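You operate a simulated robot arm through the tools that you are given. There is no shell and no other tool. Be economical: measure what you need, move in short steps, check, and stop when the job is done.

The job below is to be done with a simulated robot arm. You get a single attempt, and the scene is never put back.

## Task
Grease the press's bright strip, then run the sliding plate out and in.
Fine: grease from the small tin, with the blue brush; brush back in the steel cup, lid back on the tin. Where these are worked on the way, their far stop is far enough and under half their travel is too little: sliding plate. A coat counts when it lies all over at full strength: go over it till it gets no stronger.

It is judged by the outcome, as a careful person would: the job done as asked, and still so three seconds after it is handed in. It fails if anything else is knocked over, pushed out of place, dropped, spilled or broken. A push-on lid holds only when it is set on centred and level and pressed home; a screw cap is set on level and turned clockwise until tight.

## Robot
A 7-joint arm with a two-finger parallel gripper, fixed in place. Base frame: the origin is at the foot of the arm, x ahead of it, y to its left, z up; the work surface is at about z = 0. Units: mm, degrees, N and s.
With the tool pointing down near the work surface it reaches from about 240 to 620 mm from the base axis. Its first joint turns from -66.0 to 66.0 degrees. Payload 2.6 kg.
Tool frame: the origin (TCP) lies between the finger pads and is the grasp point; the fingertips stand 30 mm ahead of it; z points along the fingers, y is the line along which they close. Largest opening 94 mm; finger width 28, thickness 10; the body of the gripper, 50 by 96 mm, starts 55 mm behind the TCP.
Orientation is told as [roll, pitch, yaw] about the base's x, y, z axes, in that order, counted from this pose: with the fingers straight down and closing along the base's y, the tool's x points along the base's -x, its y along +y and its z along -z.

## Interface
- The arm moves only by the tool move_arm. Its argument "moves" is a list that holds one entry, the list of rows, each a list of 7 numbers: the turn, a rotation vector about the base's x, y, z in units of 5 degrees (1.0 is 5 degrees), then the shift along the base's x, y, z in units of 30 mm (1.0 is 30 mm), then the finger opening in mm, from 0 to 94. In form: [[[wx, wy, wz, dx, dy, dz, gripper], ...]]. A call has 1 to 8 rows; each row shifts and turns the commanded pose from where the row before left it. A call with a number of a shift or a turn outside -1 to 1 is refused whole. Each row takes 0.2 s and may step no farther than 50 mm and 8.6 degrees from the row before; otherwise, or with a gripper value out of range, the whole call is refused. Where a pose cannot be reached the arm comes as near as it can. A force on the tool above 60 N (or 10 N above the force at the start of the call, whichever is more), or a blocked arm, ends the call early, and 0.2 s more pass. The fingers move at their own pace (about 72 mm/s each) and stop on an object; they squeeze with about 32 N. The grip force told is the motor's: it shows also when the fingers shut on nothing. Time passes only in rows, and 0.2 s behind the last, so rows that do not move let the fingers close. The reply holds the time, the measured pose of the TCP, the force on the tool along the base axes, the opening and the grip force, in the units named above and with some noise, with the torque about the TCP (base axes, N m) and any sound that the robot's microphone picked up, and new pictures: "views" is both (left out), scene, wrist or none.
- Cameras (640 x 400 px; columns grow to the right, rows downward): "scene" is fixed at [9.5, 430.1, 539.8]; the picture's right is [-0.95, -0.31, 0.00], its down [-0.25, 0.78, -0.57] and it looks along [0.17, -0.54, -0.82] (base axes); focal length 214 px, centre (320, 200). "wrist" rides on the gripper at [76, 14, -103] in the tool frame; the picture's right is [-0.18, 0.98, 0.00], its down [-0.75, -0.14, -0.64] and it looks along [-0.63, -0.12, 0.77] (tool axes); focal length 243 px, centre (320, 200). There is no depth. A picture from a camera that has moved, and an enlarged one, comes with that camera's place and axes in the base frame and with its lens. The place of the scene camera against the robot may be out by one fixed shift of up to 12 mm in any direction.
- enlarge(camera, box): a new picture of the part [left, top, right, bottom] of that camera's present view, enlarged. It takes no simulated time.
- job_done(): hands the job in; it is judged then, once.

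Work in short steps. Places have to be worked out from the pictures, the camera data and where the tool is seen: move nearer, look again, correct. Check each grasp and each placing, and mend what went wrong. You have 120 turns and 200 pictures in all, those below and enlarged ones among them. Open the gripper and draw the arm clear of the work before you hand the job in, unless the task says otherwise; then end with one line.

The tools are called after ">>>" as a command line: name --argument value ..., lists and objects as JSON in quotes. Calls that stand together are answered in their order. move_arm: Moves the arm, as the interface text tells. Its arguments: {"type":"object","properties":{"moves":{"type":"array","items":{"type":"array","items":{"type":"array","items":{"type":"number"}}}},"views":{"type":"string","enum":["both","scene","wrist","none"]}},"required":["moves"]} The other tools are called the same way: enlarge (camera, box) takes an enlarged picture of a part of a camera's view; job_done () hands the job in.

At the start:

```text
time_s: 0.0
tcp_pos: [345.4, 209.2, 332.1]
tcp_rot: [0.1, 0.0, 0.0]
contact_force: [0.5, -0.1, 0.0]
wrist_torque: [0.01, 0.03, -0.04]
gripper_width: 93.9
grasp_force: 0.3
```

scene: 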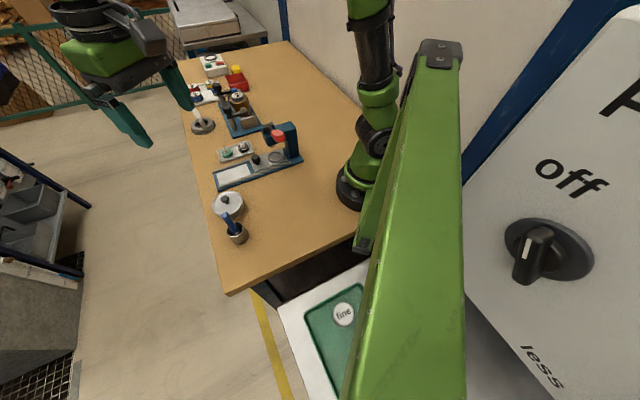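
wrist: 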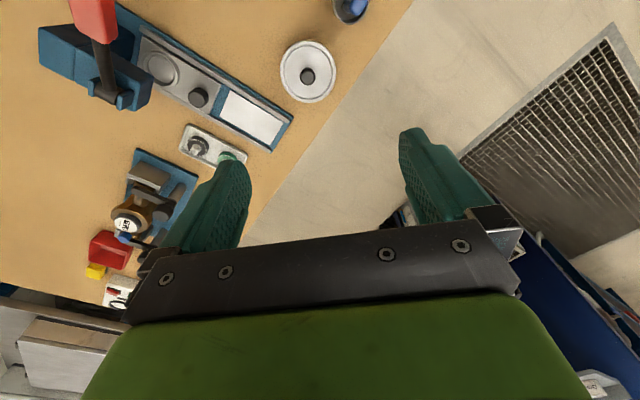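

The scene shows the bench with a press, a tin, a cup with a blue brush. I enlarge to look at the details first.

>>> enlarge --camera "scene" --box '[180, 120, 320, 250]'

>>> enlarge --camera "wrist" --box '[30, 0, 380, 220]'

>>> enlarge --camera "scene" --box '[170, 40, 270, 140]'

```text
3.08 times, centred on (250, 185) of scene
camera zoom: at [9.5, 430.1, 539.8], right [-0.95, -0.31, 0.0], down [-0.25, 0.78, -0.57], along [0.17, -0.54, -0.82], focal length 660 px, centre (535, 246)
```

zoom: 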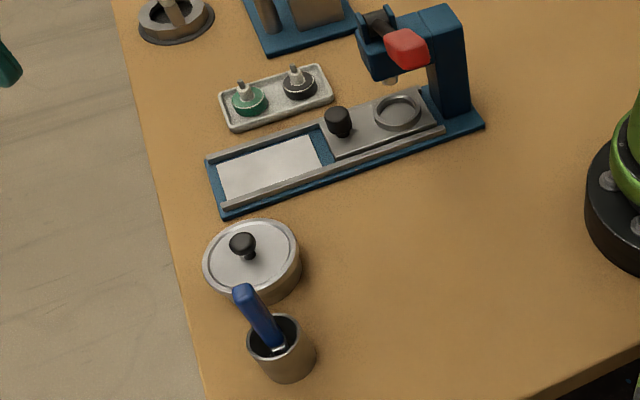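

```text
1.82 times, centred on (205, 110) of wrist
camera zoom: at [269.6, 224.2, 434.7], right [0.18, 0.98, 0.0], down [0.75, -0.14, 0.64], along [0.63, -0.12, -0.77], focal length 441 px, centre (529, 364)
```

zoom: 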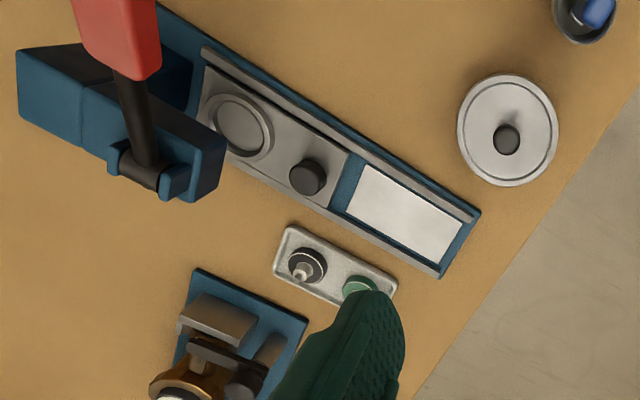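

```text
4.00 times, centred on (220, 90) of scene
camera zoom: at [9.5, 430.1, 539.8], right [-0.95, -0.31, 0.0], down [-0.25, 0.78, -0.57], along [0.17, -0.54, -0.82], focal length 858 px, centre (720, 640)
```

zoom: 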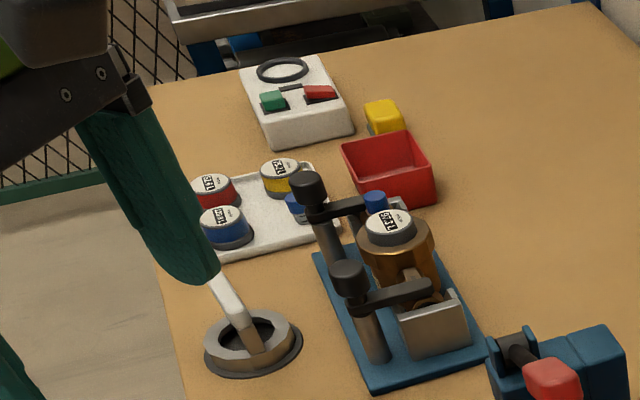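

The wrist picture puts the lid knob near (353,190), the cup near (285,258), the strip near (405,75) and the plate knob near (355,12), with the bed running at about 45°. I go lower over the tin and cup for a better look.

>>> move_arm --moves '[[[0, 0, 0, -0.4, 0.1, -0.85, 94], [0, 0, 0, -0.4, 0.1, -0.85, 94], [0, 0, 0, -0.4, 0.1, -0.85, 94], [0, 0, 0, -0.3, 0.1, -0.85, 94]]]' --views "both"

```text
time_s: 1.0
tcp_pos: [301.8, 221.7, 230.7]
tcp_rot: [0.0, 0.0, -0.1]
contact_force: [-0.2, -1.1, 0.0]
wrist_torque: [0.02, -0.01, -0.02]
gripper_width: 94.0
grasp_force: 0.0
camera wrist: at [225.2, 235.1, 333.7], right [0.18, 0.98, 0.0], down [0.75, -0.14, 0.64], along [0.63, -0.12, -0.77], focal length 243 px, centre (320, 200)
```

scene: 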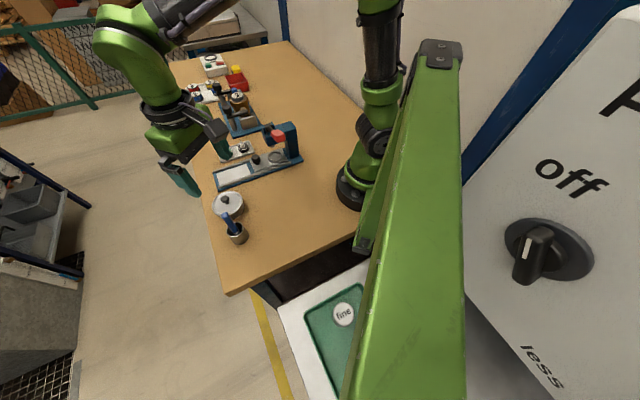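
wrist: 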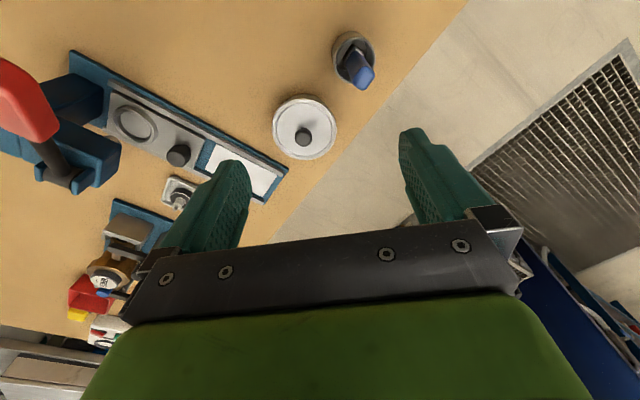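

>>> enlarge --camera "wrist" --box '[240, 10, 400, 170]'

>>> enlarge --camera "scene" --box '[190, 170, 270, 250]'

```text
2.50 times, centred on (320, 90) of wrist
camera zoom: at [225.2, 235.1, 333.7], right [0.18, 0.98, 0.0], down [0.75, -0.14, 0.64], along [0.63, -0.12, -0.77], focal length 606 px, centre (320, 475)
```

zoom: 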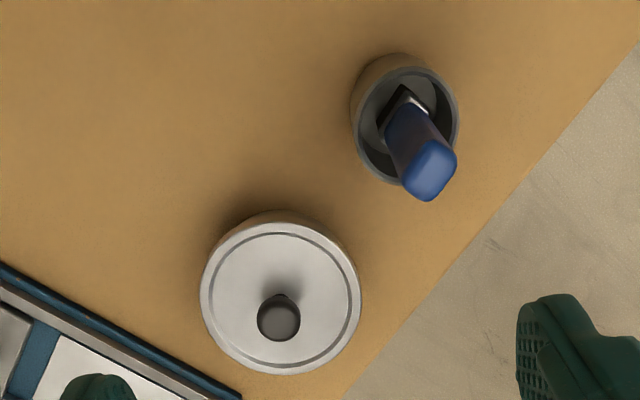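

```text
5.00 times, centred on (230, 210) of scene
camera zoom: at [9.5, 430.1, 539.8], right [-0.95, -0.31, 0.0], down [-0.25, 0.78, -0.57], along [0.17, -0.54, -0.82], focal length 1072 px, centre (770, 150)
```

zoom: 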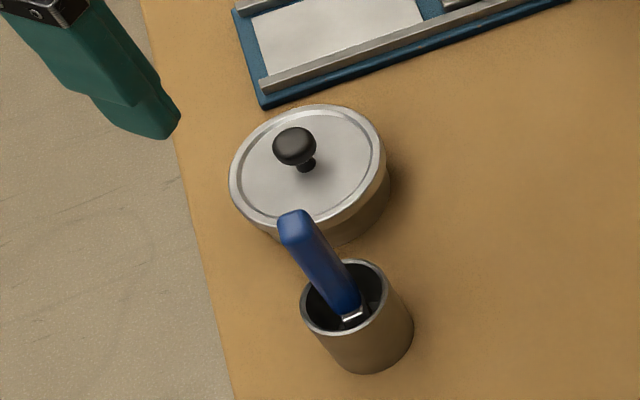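

Triangulating, the knob top is at about (353,190,52) and the lid top at z≈31. The brush handle tip is near (280,260,119) and the cup mouth near (284,260,39). I move above the lid knob.

>>> move_arm --moves '[[[0, 0, 0, 0.85, -0.53, -0.6, 60], [0, 0, 0, 0.85, -0.53, -0.7, 50], [0, 0, 0, 0, 0, -1, 50], [0, 0, 0, 0, 0, -1, 50], [0, 0, 0, 0, 0, -0.5, 50]]]' --views "both"

```text
time_s: 2.2
tcp_pos: [352.3, 190.6, 116.2]
tcp_rot: [0.0, 0.0, -0.1]
contact_force: [0.0, 0.4, -0.7]
wrist_torque: [-0.03, 0.02, 0.01]
gripper_width: 50.1
grasp_force: 0.0
camera wrist: at [276.1, 202.6, 218.6], right [0.18, 0.98, 0.0], down [0.75, -0.14, 0.64], along [0.63, -0.12, -0.77], focal length 243 px, centre (320, 200)
```

scene: 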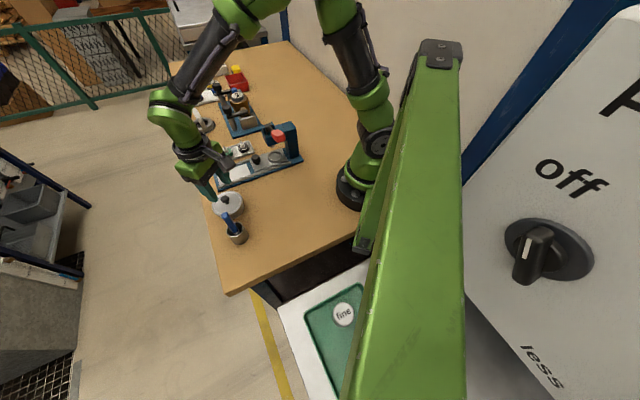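
wrist: 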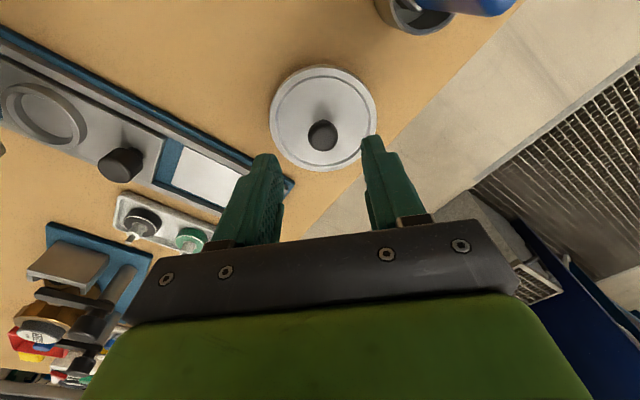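

The knob reads (352,190), which lies under the tool. I descend to TCP z≈65 and close.

>>> move_arm --moves '[[[0, 0, 0, 0, 0, -0.9, 50], [0, 0, 0, 0, 0, -0.8, 50], [0, 0, 0, 0, 0, 0, 10], [0, 0, 0, 0, 0, 0, 10], [0, 0, 0, 0, 0, 0, 10]]]' --views "wrist"

```text
time_s: 3.4
tcp_pos: [352.5, 190.9, 66.9]
tcp_rot: [0.1, -0.2, 0.1]
contact_force: [5.7, 6.1, 10.3]
wrist_torque: [0.13, -0.17, 0.0]
gripper_width: 20.4
grasp_force: 32.3
camera wrist: at [275.4, 204.0, 169.3], right [0.18, 0.98, 0.0], down [0.75, -0.14, 0.64], along [0.63, -0.12, -0.76], focal length 243 px, centre (320, 200)
```

wrist: 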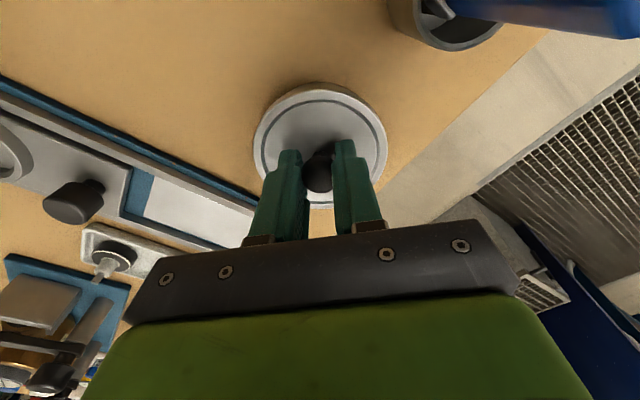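

The knob is gripped at 20.4 mm. I pull the lid straight up.

>>> move_arm --moves '[[[0, 0, 0, 0, 0, 0.2, 10], [0, 0, 0, 0, 0, 0.2, 10], [0, 0, 0, 0, 0, 0.3, 10], [0, 0, 0, 0, 0, 0.8, 10]]]' --views "wrist"

```text
time_s: 4.4
tcp_pos: [349.9, 191.1, 109.4]
tcp_rot: [0.0, 0.0, 0.1]
contact_force: [-0.8, -0.6, 0.0]
wrist_torque: [0.0, 0.0, -0.01]
gripper_width: 20.1
grasp_force: 31.7
heard: snap
camera wrist: at [273.7, 203.4, 212.9], right [0.18, 0.98, 0.0], down [0.75, -0.14, 0.64], along [0.63, -0.12, -0.77], focal length 243 px, centre (320, 200)
```

wrist: 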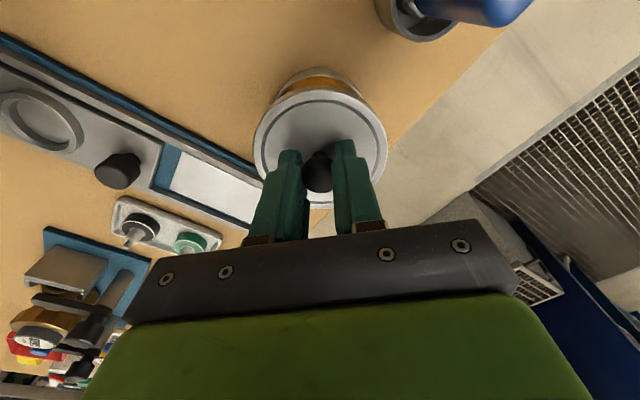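

The lid is off with a snap. I carry it to the free bench area near (262,155).

>>> move_arm --moves '[[[0, 0, 0, 0, 0, 0.5, 10], [0, 0, 0, -0.75, -0.3, 0, 10], [0, 0, 0, -0.75, -0.3, 0, 10], [0, 0, 0, -0.75, -0.3, 0, 10], [0, 0, 0, -0.7, -0.3, 0, 10]]]' --views "both"

```text
time_s: 5.6
tcp_pos: [263.4, 155.1, 125.3]
tcp_rot: [0.0, 0.1, 0.0]
contact_force: [-0.2, 0.4, -0.9]
wrist_torque: [-0.02, 0.01, -0.03]
gripper_width: 20.2
grasp_force: 31.9
camera wrist: at [187.3, 169.0, 227.1], right [0.18, 0.98, 0.0], down [0.75, -0.14, 0.64], along [0.63, -0.12, -0.77], focal length 243 px, centre (320, 200)
```

scene: 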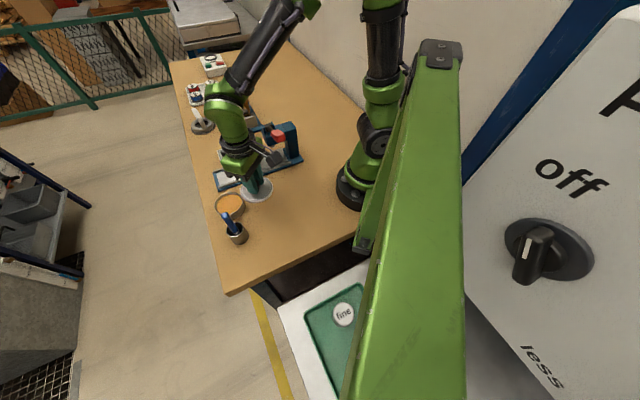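
wrist: 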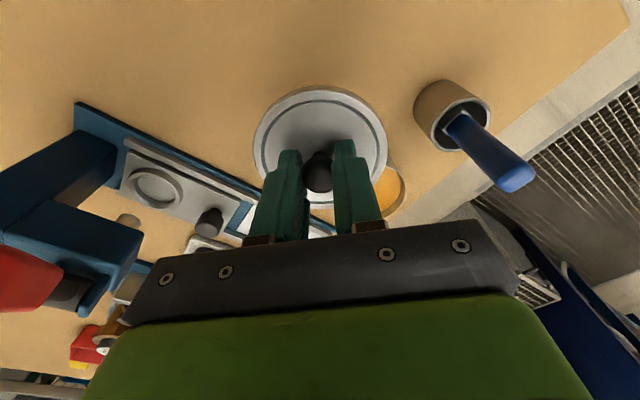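

Clearances look fine here. I lower the lid, slowly near the end.

>>> move_arm --moves '[[[0, 0, 0, -0.1, 0, -0.8, 10], [0, 0, 0, -0.1, 0, -0.8, 10], [0, 0, 0, 0, 0, -0.4, 10], [0, 0, 0, 0, 0, -0.2, 10], [0, 0, 0, 0, 0, 0, 10]]]' --views "both"

```text
time_s: 6.8
tcp_pos: [257.9, 154.8, 59.1]
tcp_rot: [0.0, 0.0, 0.1]
contact_force: [0.3, 0.0, -0.4]
wrist_torque: [0.04, 0.01, 0.02]
gripper_width: 20.4
grasp_force: 31.6
camera wrist: at [181.3, 168.1, 161.5], right [0.18, 0.98, 0.0], down [0.75, -0.14, 0.64], along [0.63, -0.12, -0.77], focal length 243 px, centre (320, 200)
```

scene: 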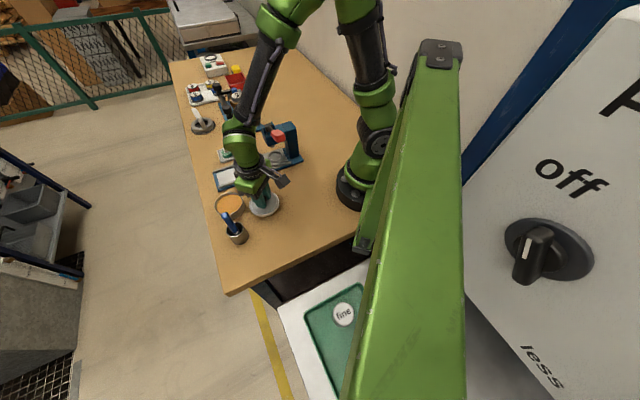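
wrist: 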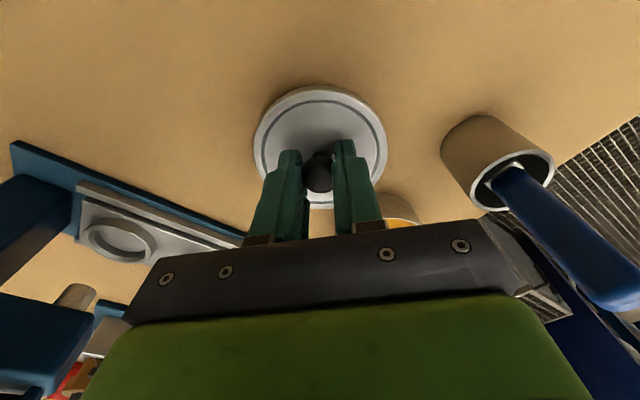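

No contact yet at z=59. I keep lowering in small steps until there is a force.

>>> move_arm --moves '[[[0, 0, 0, 0, 0, -0.15, 10], [0, 0, 0, 0, 0, -0.1, 10], [0, 0, 0, 0, 0, -0.1, 10], [0, 0, 0, 0, 0, 0, 10]]]' --views "none"

>>> move_arm --moves '[[[0, 0, 0, 0, 0, -0.1, 10], [0, 0, 0, 0, 0, -0.05, 10], [0, 0, 0, 0, 0, 0, 10]]]' --views "none"

```text
time_s: 7.8
tcp_pos: [256.8, 154.7, 49.0]
tcp_rot: [0.0, 0.0, 0.0]
contact_force: [-0.4, 0.1, -0.7]
wrist_torque: [-0.02, 0.0, -0.03]
gripper_width: 20.2
grasp_force: 32.2
```

```text
time_s: 8.6
tcp_pos: [256.5, 154.9, 42.9]
tcp_rot: [0.0, 0.0, 0.0]
contact_force: [-0.3, 0.2, -0.1]
wrist_torque: [0.02, -0.02, -0.02]
gripper_width: 20.1
grasp_force: 32.7
```

Still no contact; I continue down in finer steps.

>>> move_arm --moves '[[[0, 0, 0, 0, 0, -0.05, 10], [0, 0, 0, 0, 0, -0.05, 10], [0, 0, 0, 0, 0, 0, 10]]]' --views "wrist"

```text
time_s: 9.4
tcp_pos: [257.5, 155.1, 40.3]
tcp_rot: [0.0, 0.0, 0.0]
contact_force: [-0.1, 0.5, -0.5]
wrist_torque: [-0.01, -0.03, -0.01]
gripper_width: 20.2
grasp_force: 32.1
camera wrist: at [180.4, 168.2, 143.4], right [0.18, 0.98, 0.0], down [0.75, -0.14, 0.64], along [0.63, -0.12, -0.77], focal length 243 px, centre (320, 200)
```

wrist: 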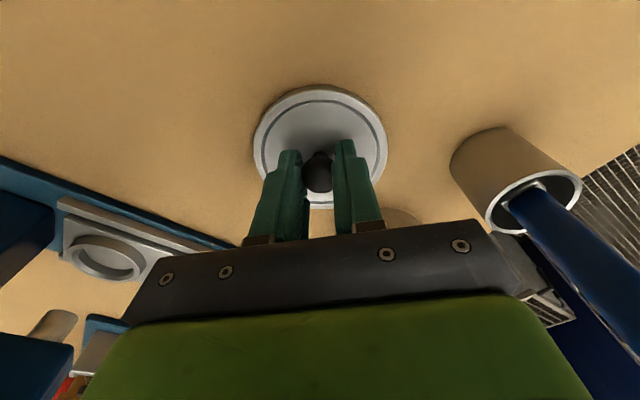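

Still no reading; the lid is about at the table. Two millimetres more at a time.

>>> move_arm --moves '[[[0, 0, 0, 0, 0, -0.04, 10], [0, 0, 0, 0, 0, -0.04, 10], [0, 0, 0, 0, 0, 0, 10]]]' --views "none"

>>> move_arm --moves '[[[0, 0, 0, 0, 0, -0.04, 10], [0, 0, 0, 0, 0, -0.04, 10], [0, 0, 0, 0, 0, 0, 10]]]' --views "none"

```text
time_s: 10.2
tcp_pos: [257.1, 154.0, 38.6]
tcp_rot: [0.0, 0.0, -0.1]
contact_force: [-13.6, -8.7, 42.4]
wrist_torque: [-0.19, 0.2, 0.07]
gripper_width: 19.9
grasp_force: 32.0
```

```text
time_s: 10.6
tcp_pos: [257.3, 155.1, 39.8]
tcp_rot: [0.0, -0.1, -0.1]
contact_force: [-1.1, -1.3, 7.2]
wrist_torque: [0.05, -0.04, -0.03]
gripper_width: 20.0
grasp_force: 32.4
stopped in row 1: the force on the tool passed its limit at 66 N (the readings are from after the stop); the commanded pose is now the measured one
```

Contact at TCP z≈39.7, so the lid is on the table. I release and rise.

>>> move_arm --moves '[[[0, 0, 0, 0, 0, 0, 50], [0, 0, 0, 0, 0, 0, 50], [0, 0, 0, 0, 0, 0.8, 50], [0, 0, 0, 0, 0, 1, 50], [0, 0, 0, 0, 0, 1, 50], [0, 0, 0, 0, 0, 1, 50], [0, 0, 0, 0, 0, 1, 50]]]' --views "both"

```text
time_s: 12.2
tcp_pos: [256.9, 154.4, 183.0]
tcp_rot: [0.1, 0.2, -0.1]
contact_force: [-0.4, 0.7, 0.0]
wrist_torque: [-0.03, -0.03, 0.01]
gripper_width: 49.9
grasp_force: 0.0
camera wrist: at [180.9, 167.2, 285.4], right [0.19, 0.98, 0.0], down [0.75, -0.14, 0.64], along [0.63, -0.12, -0.77], focal length 243 px, centre (320, 200)
```

scene: 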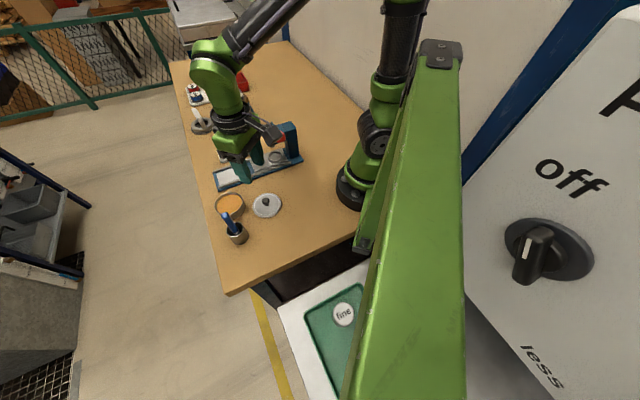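
wrist: 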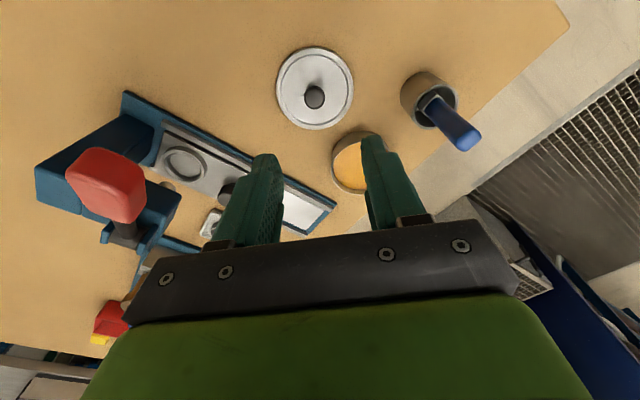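

The lid lies flat with its knob up. I zoom in on the brush, tin and strip from here.

>>> enlarge --camera "wrist" --box '[260, 30, 500, 180]'

>>> enlarge --camera "scene" --box '[205, 180, 285, 250]'

```text
2.67 times, centred on (380, 105) of wrist
camera zoom: at [180.9, 167.2, 285.4], right [0.19, 0.98, 0.0], down [0.75, -0.14, 0.64], along [0.63, -0.12, -0.77], focal length 647 px, centre (160, 453)
```

zoom: 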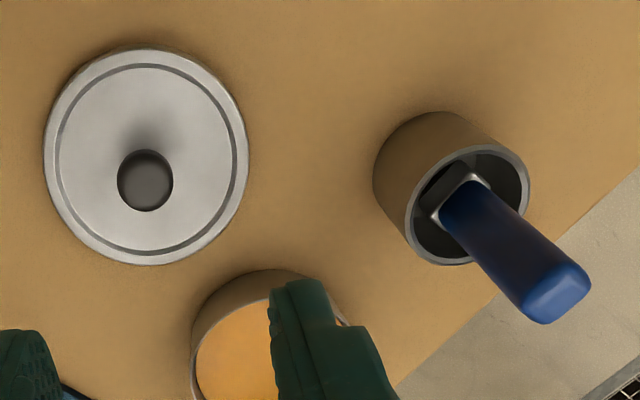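

```text
5.71 times, centred on (245, 215) of scene
camera zoom: at [9.5, 430.1, 539.8], right [-0.95, -0.31, 0.0], down [-0.25, 0.78, -0.57], along [0.17, -0.54, -0.82], focal length 1226 px, centre (749, 114)
```

zoom: 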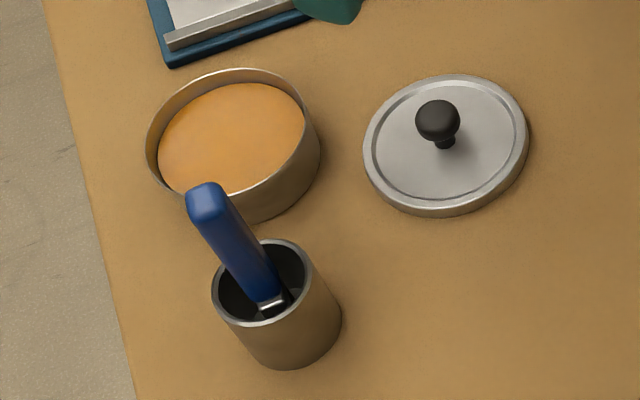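

The lid knob is now at about (257,146). The brush handle stands nearly vertical at (280,260) with its thin side along about (1,1), which is also the bed direction. I yaw -45° and go above the handle.

>>> move_arm --moves '[[[0, 0, -1, 0.08, 0.4, 0.1, 50], [0, 0, -1, 0.08, 0.4, 0.1, 50], [0, 0, -1, 0.1, 0.45, 0, 50], [0, 0, -1, 0.1, 0.45, 0, 50], [0, 0, -1, 0.1, 0.45, 0, 50], [0, 0, -1, 0.1, 0.45, 0, 50], [0, 0, -1, 0.1, 0.45, 0, 50], [0, 0, -1, 0.1, 0.45, 0, 50]]]' --views "both"

```text
time_s: 13.9
tcp_pos: [279.1, 258.8, 188.5]
tcp_rot: [0.0, -0.1, -40.1]
contact_force: [-1.3, -0.3, 0.4]
wrist_torque: [-0.01, 0.04, -0.01]
gripper_width: 50.1
grasp_force: 0.1
camera wrist: at [230.4, 318.8, 291.4], right [0.77, 0.63, 0.0], down [0.48, -0.59, 0.64], along [0.41, -0.5, -0.77], focal length 243 px, centre (320, 200)
```

scene: 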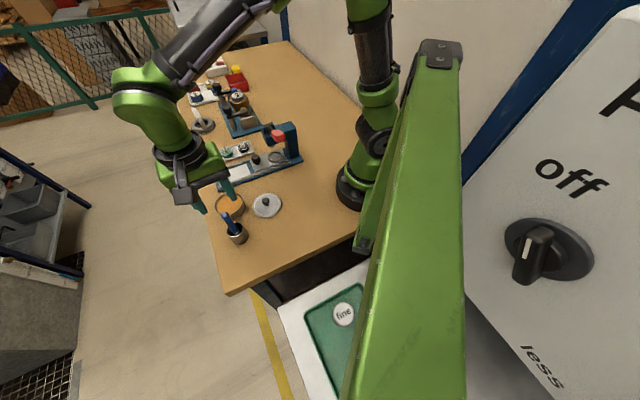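
wrist: 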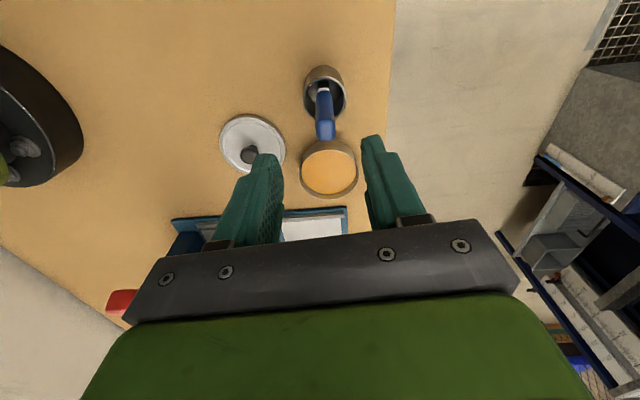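

>>> enlarge --camera "wrist" --box '[270, 50, 380, 150]'

>>> enlarge --camera "wrist" --box '[150, 140, 390, 290]'

```text
4.00 times, centred on (325, 100) of wrist
camera zoom: at [230.4, 318.8, 291.4], right [0.77, 0.63, 0.0], down [0.48, -0.59, 0.64], along [0.41, -0.5, -0.77], focal length 970 px, centre (300, 600)
```

zoom: 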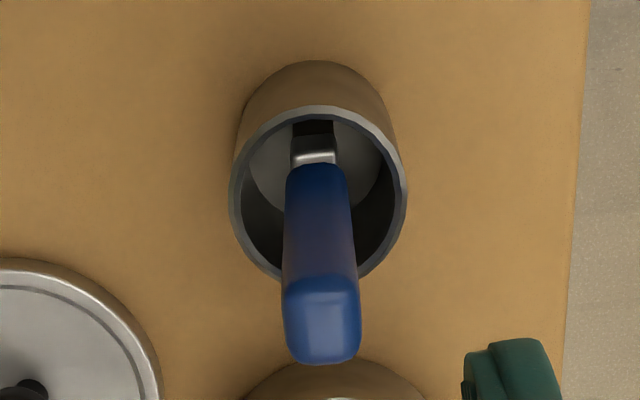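

```text
2.67 times, centred on (270, 215) of wrist
camera zoom: at [230.4, 318.8, 291.4], right [0.77, 0.63, 0.0], down [0.48, -0.59, 0.64], along [0.41, -0.5, -0.77], focal length 647 px, centre (453, 160)
```

zoom: 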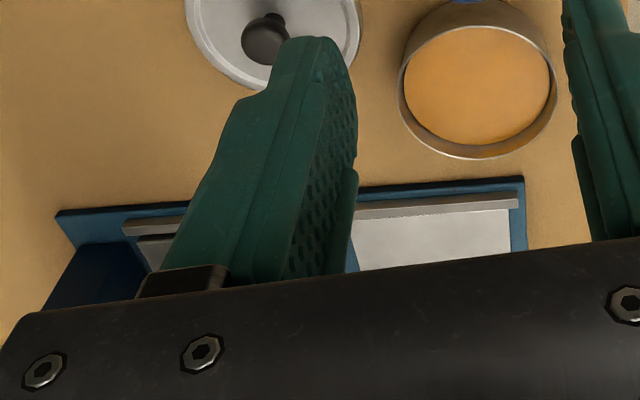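

The handle is aligned with the fingers at this yaw. I descend to z≈92 over (280,260), opened to 50.

>>> move_arm --moves '[[[0, 0, 0, 0.03, 0.05, -1, 50], [0, 0, 0, 0, 0, -1, 50], [0, 0, 0, 0, 0, -0.7, 50]]]' --views "both"

```text
time_s: 14.8
tcp_pos: [280.5, 262.0, 107.6]
tcp_rot: [0.0, 0.0, -40.2]
contact_force: [0.5, 0.4, -1.3]
wrist_torque: [-0.01, 0.02, 0.03]
gripper_width: 50.0
grasp_force: 0.1
camera wrist: at [231.7, 321.1, 211.3], right [0.77, 0.63, 0.0], down [0.49, -0.59, 0.64], along [0.41, -0.5, -0.77], focal length 243 px, centre (320, 200)
```

scene: 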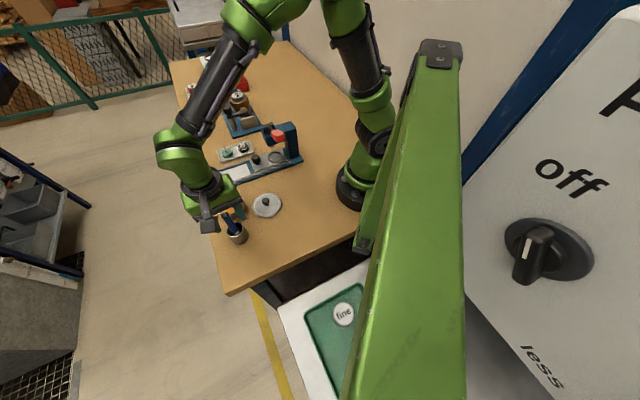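
wrist: 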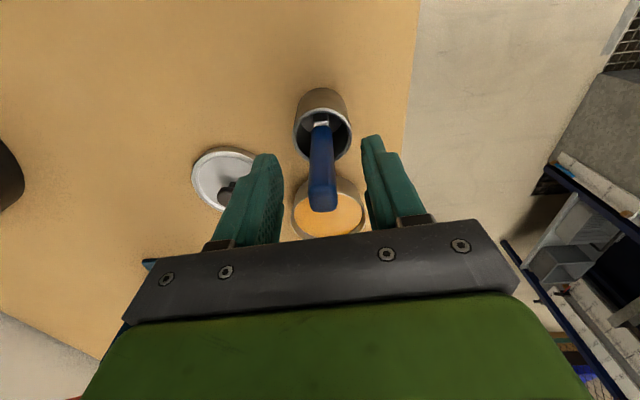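

The handle is centred between the fingers. I go down 15 mm more and close.

>>> move_arm --moves '[[[0, 0, 0, 0, 0, -0.5, 50], [0, 0, 0, 0, 0, 0, 5], [0, 0, 0, 0, 0, 0, 5], [0, 0, 0, 0, 0, 0, 5]]]' --views "wrist"

```text
time_s: 15.8
tcp_pos: [280.7, 261.6, 94.8]
tcp_rot: [-0.1, -0.1, -40.1]
contact_force: [-0.6, 0.1, -0.3]
wrist_torque: [0.0, -0.01, 0.0]
gripper_width: 14.3
grasp_force: 32.5
camera wrist: at [231.7, 320.8, 197.2], right [0.77, 0.63, 0.0], down [0.49, -0.59, 0.64], along [0.41, -0.5, -0.77], focal length 243 px, centre (320, 200)
```

wrist: 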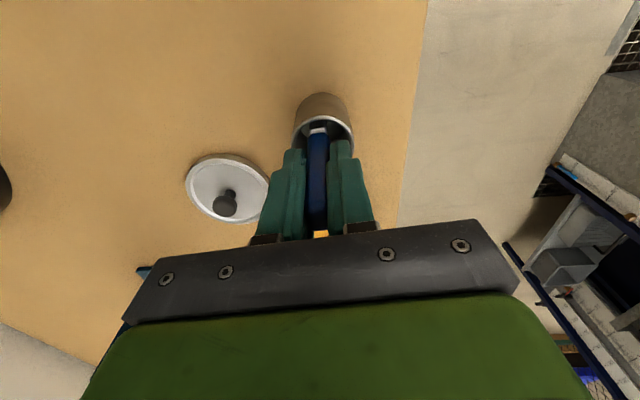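

The brush is gripped at 14.3 mm. I lift it straight up out of the cup.

>>> move_arm --moves '[[[0, 0, 0, 0, 0, 0.5, 5], [0, 0, 0, 0, 0, 0.7, 5], [0, 0, 0, 0, 0, 1, 5], [0, 0, 0, 0, 0, 0.6, 5]]]' --views "both"

>>> enlarge --camera "scene" --box '[180, 160, 290, 250]'

>>> enlarge --camera "wrist" --box '[170, 50, 410, 260]'

```text
time_s: 16.8
tcp_pos: [282.3, 260.9, 178.2]
tcp_rot: [0.0, 0.0, -40.1]
contact_force: [0.1, -0.4, 0.3]
wrist_torque: [-0.02, 0.02, 0.01]
gripper_width: 14.2
grasp_force: 32.1
camera wrist: at [232.8, 320.1, 280.7], right [0.77, 0.63, 0.0], down [0.49, -0.59, 0.64], along [0.41, -0.5, -0.77], focal length 243 px, centre (320, 200)
```

scene: 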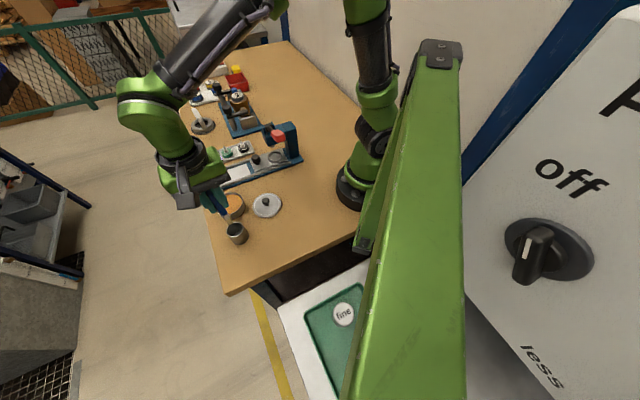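
wrist: 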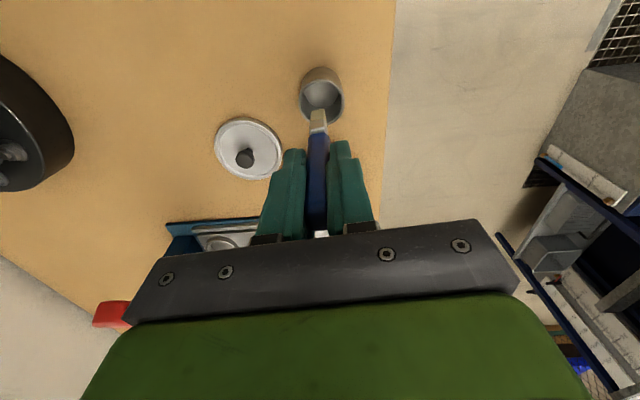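

```text
4.44 times, centred on (235, 205) of scene
camera zoom: at [9.5, 430.1, 539.8], right [-0.95, -0.31, 0.0], down [-0.25, 0.78, -0.57], along [0.17, -0.54, -0.82], focal length 953 px, centre (698, 178)
```

zoom: 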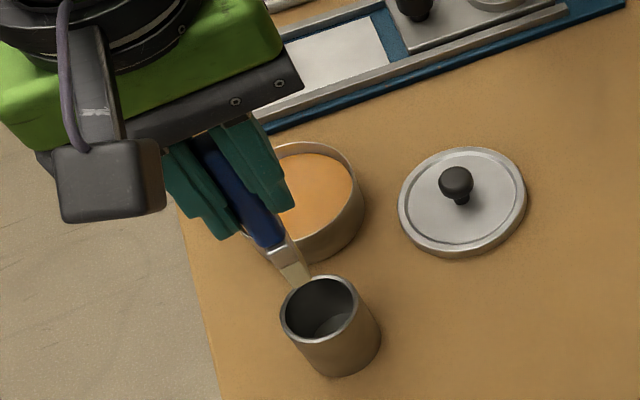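

```text
1.90 times, centred on (290, 155) of wrist
camera zoom: at [232.8, 320.1, 280.7], right [0.77, 0.63, 0.0], down [0.49, -0.59, 0.64], along [0.41, -0.5, -0.77], focal length 462 px, centre (377, 286)
```

zoom: 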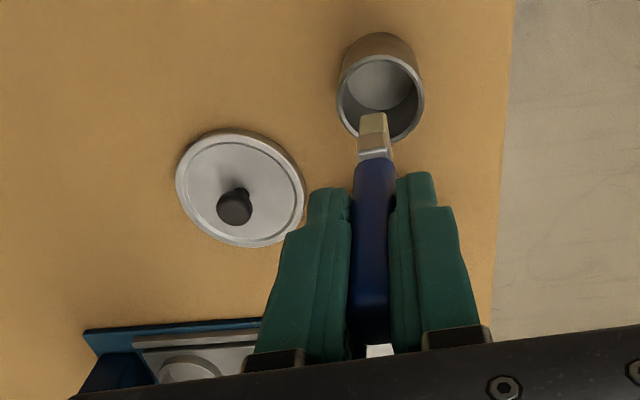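

The brush came out cleanly; its bristle tip sits about 92 mm below the TCP, leaning ~3.4° toward (-x,+y). I tilt to set it upright, turn 5° to match the bed and carry it over the tin.

>>> move_arm --moves '[[[-0.16, -0.3, -0.5, 0.6, -0.6, 0, 5], [-0.16, -0.3, -0.5, 0.6, -0.6, 0, 5], [0, 0, 0, 0.6, -0.6, 0, 5], [0, 0, 0, 0.56, -0.56, 0, 5], [0, 0, 0, 0, 0, -0.8, 5], [0, 0, 0, 0, 0, -0.7, 5]]]' --views "both"

>>> enlarge --camera "scene" --box '[180, 150, 300, 250]'

```text
time_s: 18.1
tcp_pos: [350.7, 189.5, 130.0]
tcp_rot: [0.9, -3.3, -45.1]
contact_force: [0.5, -0.6, 0.4]
wrist_torque: [0.01, 0.01, 0.01]
gripper_width: 14.2
grasp_force: 31.5
camera wrist: at [301.5, 256.1, 229.0], right [0.83, 0.56, 0.03], down [0.4, -0.61, 0.68], along [0.4, -0.55, -0.73], focal length 243 px, centre (320, 200)
```

scene: 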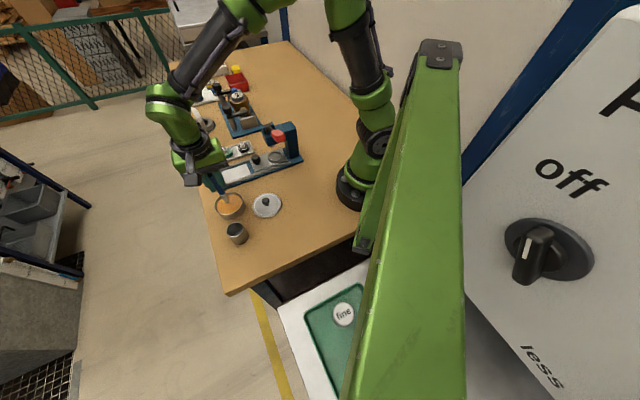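
wrist: 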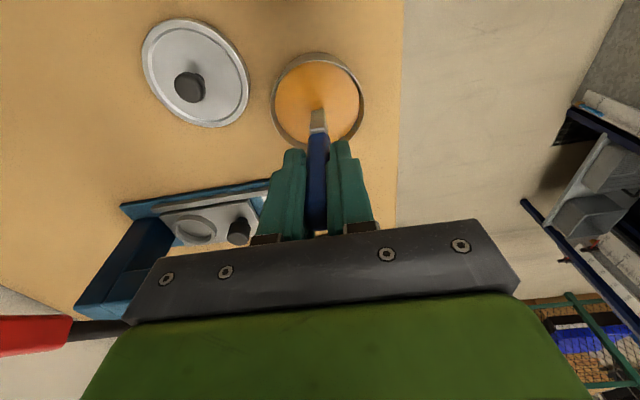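

```text
4.00 times, centred on (240, 200) of scene
camera zoom: at [9.5, 430.1, 539.8], right [-0.95, -0.31, 0.0], down [-0.25, 0.78, -0.57], along [0.17, -0.54, -0.82], focal length 858 px, centre (640, 200)
```

zoom: 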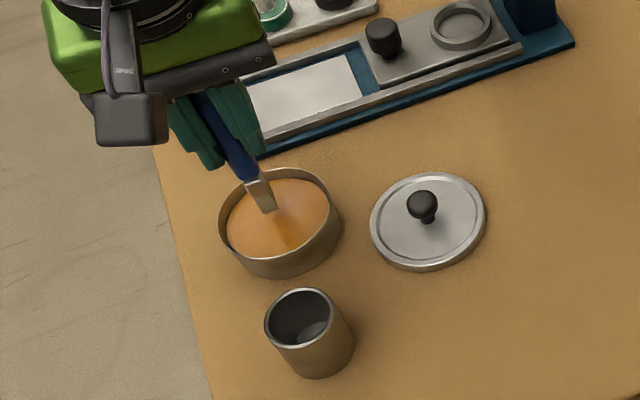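

The brush tip is over the middle of the tin. I dip down ~26 mm, shift a little in the grease, and look.

>>> move_arm --moves '[[[0, 0, 0, 0.1, 0, -0.5, 5], [0, 0, 0, 0, 0, -0.3, 5], [0, 0, 0, 0, 0, -0.1, 5], [0, 0, 0, 0, 0, 0, 5]]]' --views "scene"

>>> enlarge --camera "scene" --box '[180, 150, 300, 250]'

```text
time_s: 18.8
tcp_pos: [355.2, 192.3, 114.2]
tcp_rot: [1.5, -3.3, -45.5]
contact_force: [-1.9, -2.2, 7.6]
wrist_torque: [-0.09, 0.24, 0.02]
gripper_width: 14.3
grasp_force: 31.7
stopped in row 3: the force on the tool passed its limit at 68 N (the readings are from after the stop); the commanded pose is now the measured one
```

scene: 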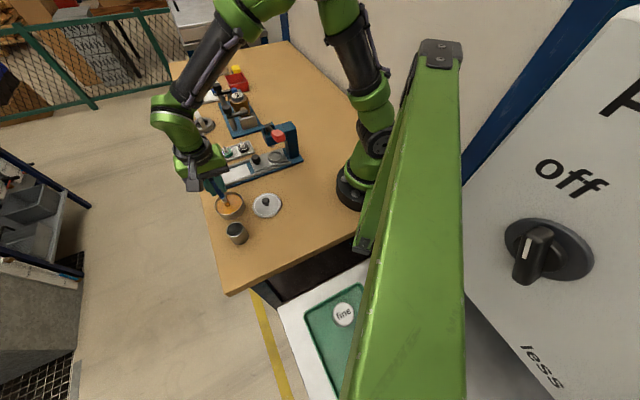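

```text
4.00 times, centred on (240, 200) of scene
camera zoom: at [9.5, 430.1, 539.8], right [-0.95, -0.31, 0.0], down [-0.25, 0.78, -0.57], along [0.17, -0.54, -0.82], focal length 858 px, centre (640, 200)
```

zoom: 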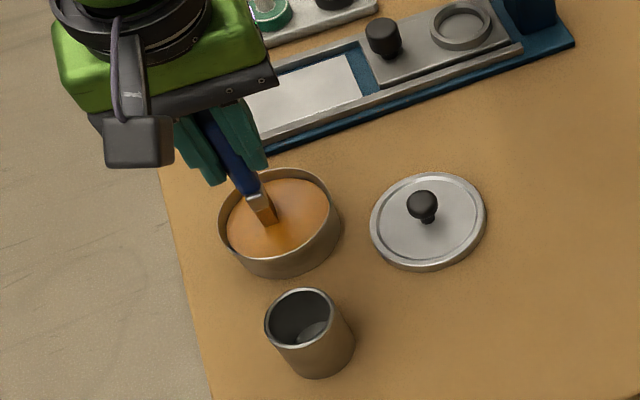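

The grease is stiff: contact at TCP z≈114, and the bristles are now orange. I lift and check the brush in the grip.

>>> move_arm --moves '[[[0, 0, 0, 0, 0, 0.5, 5], [0, 0, 0, 0, 0, 0.7, 5], [0, 0, 0, 0, 0, 0.5, 5]]]' --views "wrist"

>>> enlarge --camera "scene" --box '[180, 150, 300, 250]'

>>> enlarge --camera "wrist" --box '[170, 50, 410, 260]'

```text
time_s: 19.6
tcp_pos: [354.8, 191.0, 166.2]
tcp_rot: [1.2, -3.3, -45.4]
contact_force: [1.0, 0.3, -0.2]
wrist_torque: [0.02, -0.04, 0.04]
gripper_width: 14.4
grasp_force: 31.7
camera wrist: at [305.5, 257.9, 264.9], right [0.83, 0.56, 0.03], down [0.39, -0.62, 0.68], along [0.4, -0.55, -0.73], focal length 243 px, centre (320, 200)
```

wrist: 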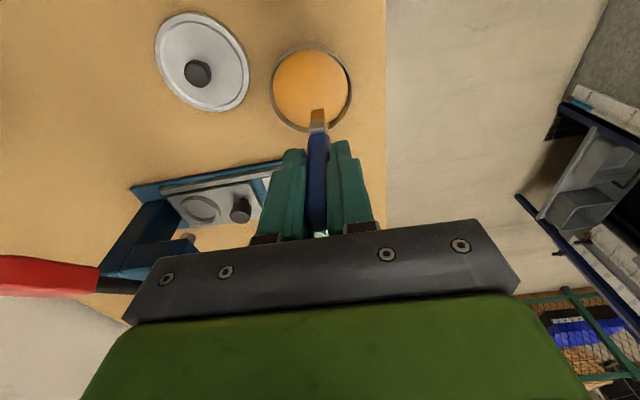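

```text
4.00 times, centred on (240, 200) of scene
camera zoom: at [9.5, 430.1, 539.8], right [-0.95, -0.31, 0.0], down [-0.25, 0.78, -0.57], along [0.17, -0.54, -0.82], focal length 858 px, centre (640, 200)
```

zoom: 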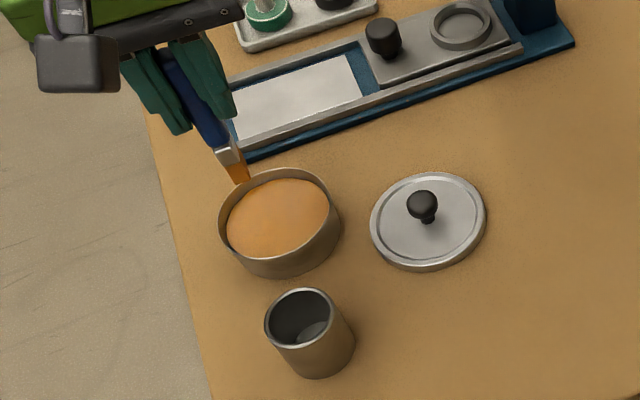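

```text
1.90 times, centred on (290, 155) of wrist
camera zoom: at [305.5, 257.9, 264.9], right [0.83, 0.56, 0.03], down [0.39, -0.62, 0.68], along [0.4, -0.55, -0.73], focal length 462 px, centre (377, 286)
```

zoom: 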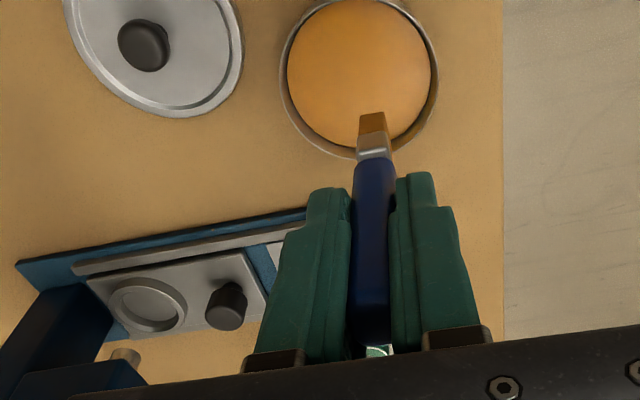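

The brush is loaded and hasn't slipped. The strip corners are about (360,55), (391,21), (431,126) and (467,95), so the centre is near (412,74) at roughly 100×47 mm. I move above the centre.

>>> move_arm --moves '[[[0, 0, 0, 0.48, -0.98, 0, 5], [0, 0, 0, 0.48, -0.98, 0, 5], [0, 0, 0, 0.5, -0.98, 0, 5], [0, 0, 0, 0.5, -0.98, 0, 5], [0, 0, 0, 0, -0.05, -0.8, 5], [0, 0, 0, 0, 0, -0.6, 5]]]' --views "both"

>>> enlarge --camera "wrist" --box '[170, 50, 410, 260]'

>>> enlarge --camera "scene" --box '[190, 110, 310, 210]'

```text
time_s: 21.0
tcp_pos: [411.3, 69.4, 122.7]
tcp_rot: [1.2, -3.3, -45.5]
contact_force: [0.1, 0.4, -0.1]
wrist_torque: [-0.01, 0.03, -0.02]
gripper_width: 14.2
grasp_force: 32.0
camera wrist: at [363.2, 136.0, 220.5], right [0.83, 0.56, 0.03], down [0.39, -0.62, 0.68], along [0.4, -0.55, -0.73], focal length 243 px, centre (320, 200)
```

scene: 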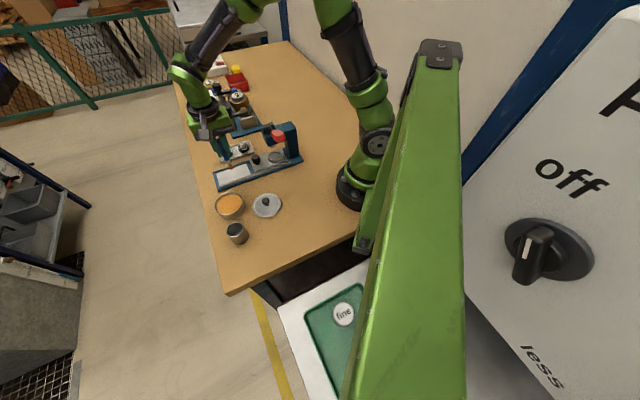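
wrist: 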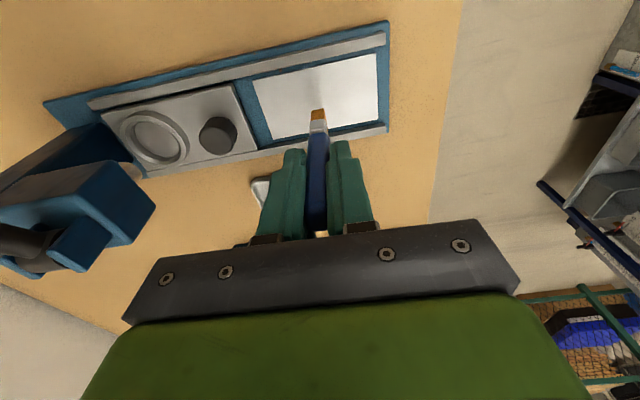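

```text
1.90 times, centred on (290, 155) of wrist
camera zoom: at [363.2, 136.0, 220.5], right [0.83, 0.56, 0.03], down [0.39, -0.62, 0.68], along [0.4, -0.55, -0.73], focal length 462 px, centre (377, 286)
```

zoom: 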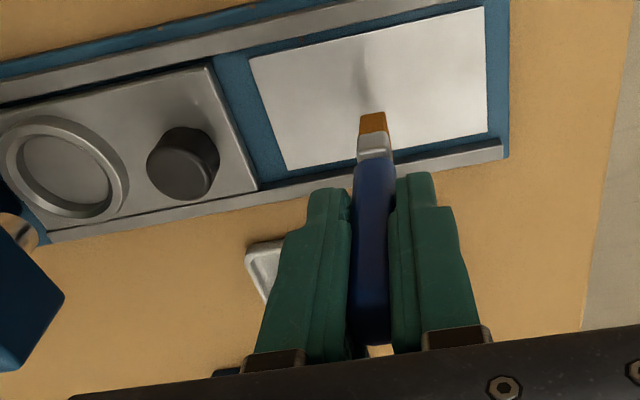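

```text
4.00 times, centred on (250, 160) of scene
camera zoom: at [9.5, 430.1, 539.8], right [-0.95, -0.31, 0.0], down [-0.25, 0.78, -0.57], along [0.17, -0.54, -0.82], focal length 858 px, centre (600, 360)
```

zoom: 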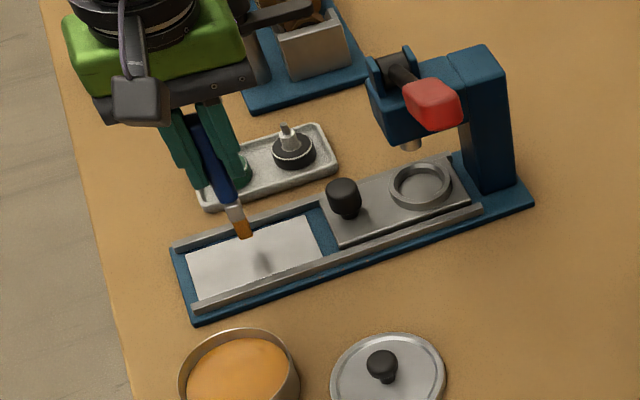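

The tip is near the strip's centre, about 20 mm above it. I lower carefully to find contact.

>>> move_arm --moves '[[[0, 0, 0, 0.03, 0, -0.4, 5], [0, 0, 0, 0, 0, -0.1, 5], [0, 0, 0, 0, 0, 0, 5]]]' --views "none"

>>> move_arm --moves '[[[0, 0, 0, 0, 0, -0.1, 5], [0, 0, 0, 0, 0, 0, 5]]]' --views "wrist"

```text
time_s: 21.8
tcp_pos: [414.6, 71.7, 105.9]
tcp_rot: [1.3, -3.3, -45.4]
contact_force: [-1.0, -0.3, -0.6]
wrist_torque: [-0.03, 0.03, -0.01]
gripper_width: 14.1
grasp_force: 32.8
```

```text
time_s: 22.4
tcp_pos: [413.8, 71.5, 105.0]
tcp_rot: [1.3, -3.2, -45.3]
contact_force: [0.5, 0.2, 0.2]
wrist_torque: [0.0, -0.03, -0.01]
gripper_width: 14.0
grasp_force: 32.0
camera wrist: at [364.9, 138.1, 203.0], right [0.83, 0.56, 0.03], down [0.39, -0.62, 0.68], along [0.4, -0.55, -0.73], focal length 243 px, centre (320, 200)
```

wrist: 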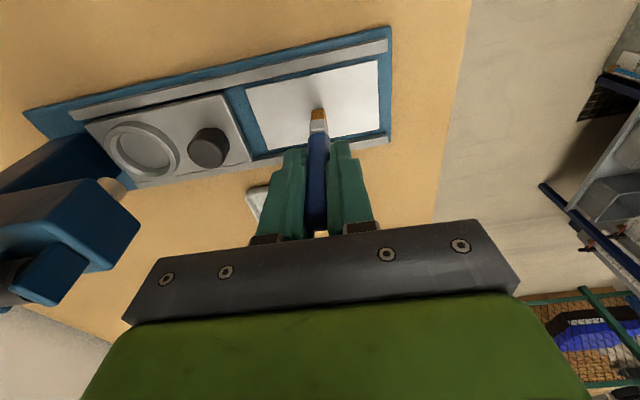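

No contact yet at z≈105. I continue down in small steps.

>>> move_arm --moves '[[[0, 0, 0, 0, 0, -0.1, 5], [0, 0, 0, 0, 0, 0, 5]]]' --views "none"

>>> move_arm --moves '[[[0, 0, 0, 0, 0, -0.07, 5], [0, 0, 0, 0, 0, 0, 5]]]' --views "none"

>>> move_arm --moves '[[[0, 0, 0, 0, 0, -0.07, 5], [0, 0, 0, 0, 0, 0, 5]]]' --views "wrist"

```text
time_s: 23.0
tcp_pos: [414.6, 70.8, 101.9]
tcp_rot: [1.4, -3.3, -45.4]
contact_force: [0.1, 0.9, 0.1]
wrist_torque: [0.01, 0.01, 0.0]
gripper_width: 14.1
grasp_force: 31.7
```

```text
time_s: 23.6
tcp_pos: [414.4, 70.8, 101.0]
tcp_rot: [1.5, -3.5, -45.4]
contact_force: [-7.8, -1.3, 25.1]
wrist_torque: [-0.04, 0.75, 0.02]
gripper_width: 14.2
grasp_force: 32.7
```

```text
time_s: 24.2
tcp_pos: [415.7, 71.9, 100.5]
tcp_rot: [1.7, -3.4, -45.5]
contact_force: [-12.7, -3.2, 48.1]
wrist_torque: [-0.08, 1.33, 0.02]
gripper_width: 14.5
grasp_force: 31.7
camera wrist: at [366.0, 138.1, 198.7], right [0.83, 0.56, 0.04], down [0.39, -0.62, 0.68], along [0.41, -0.55, -0.73], focal length 243 px, centre (320, 200)
```

wrist: 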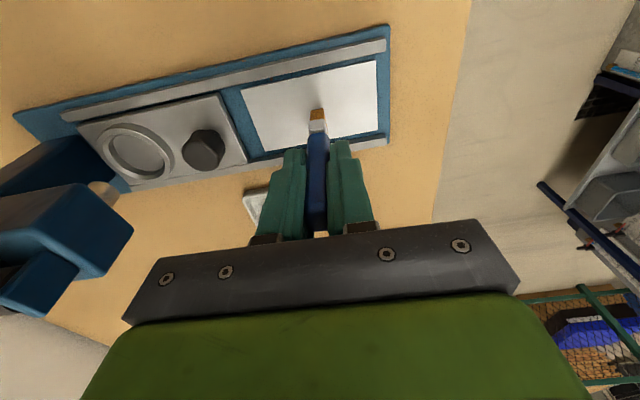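

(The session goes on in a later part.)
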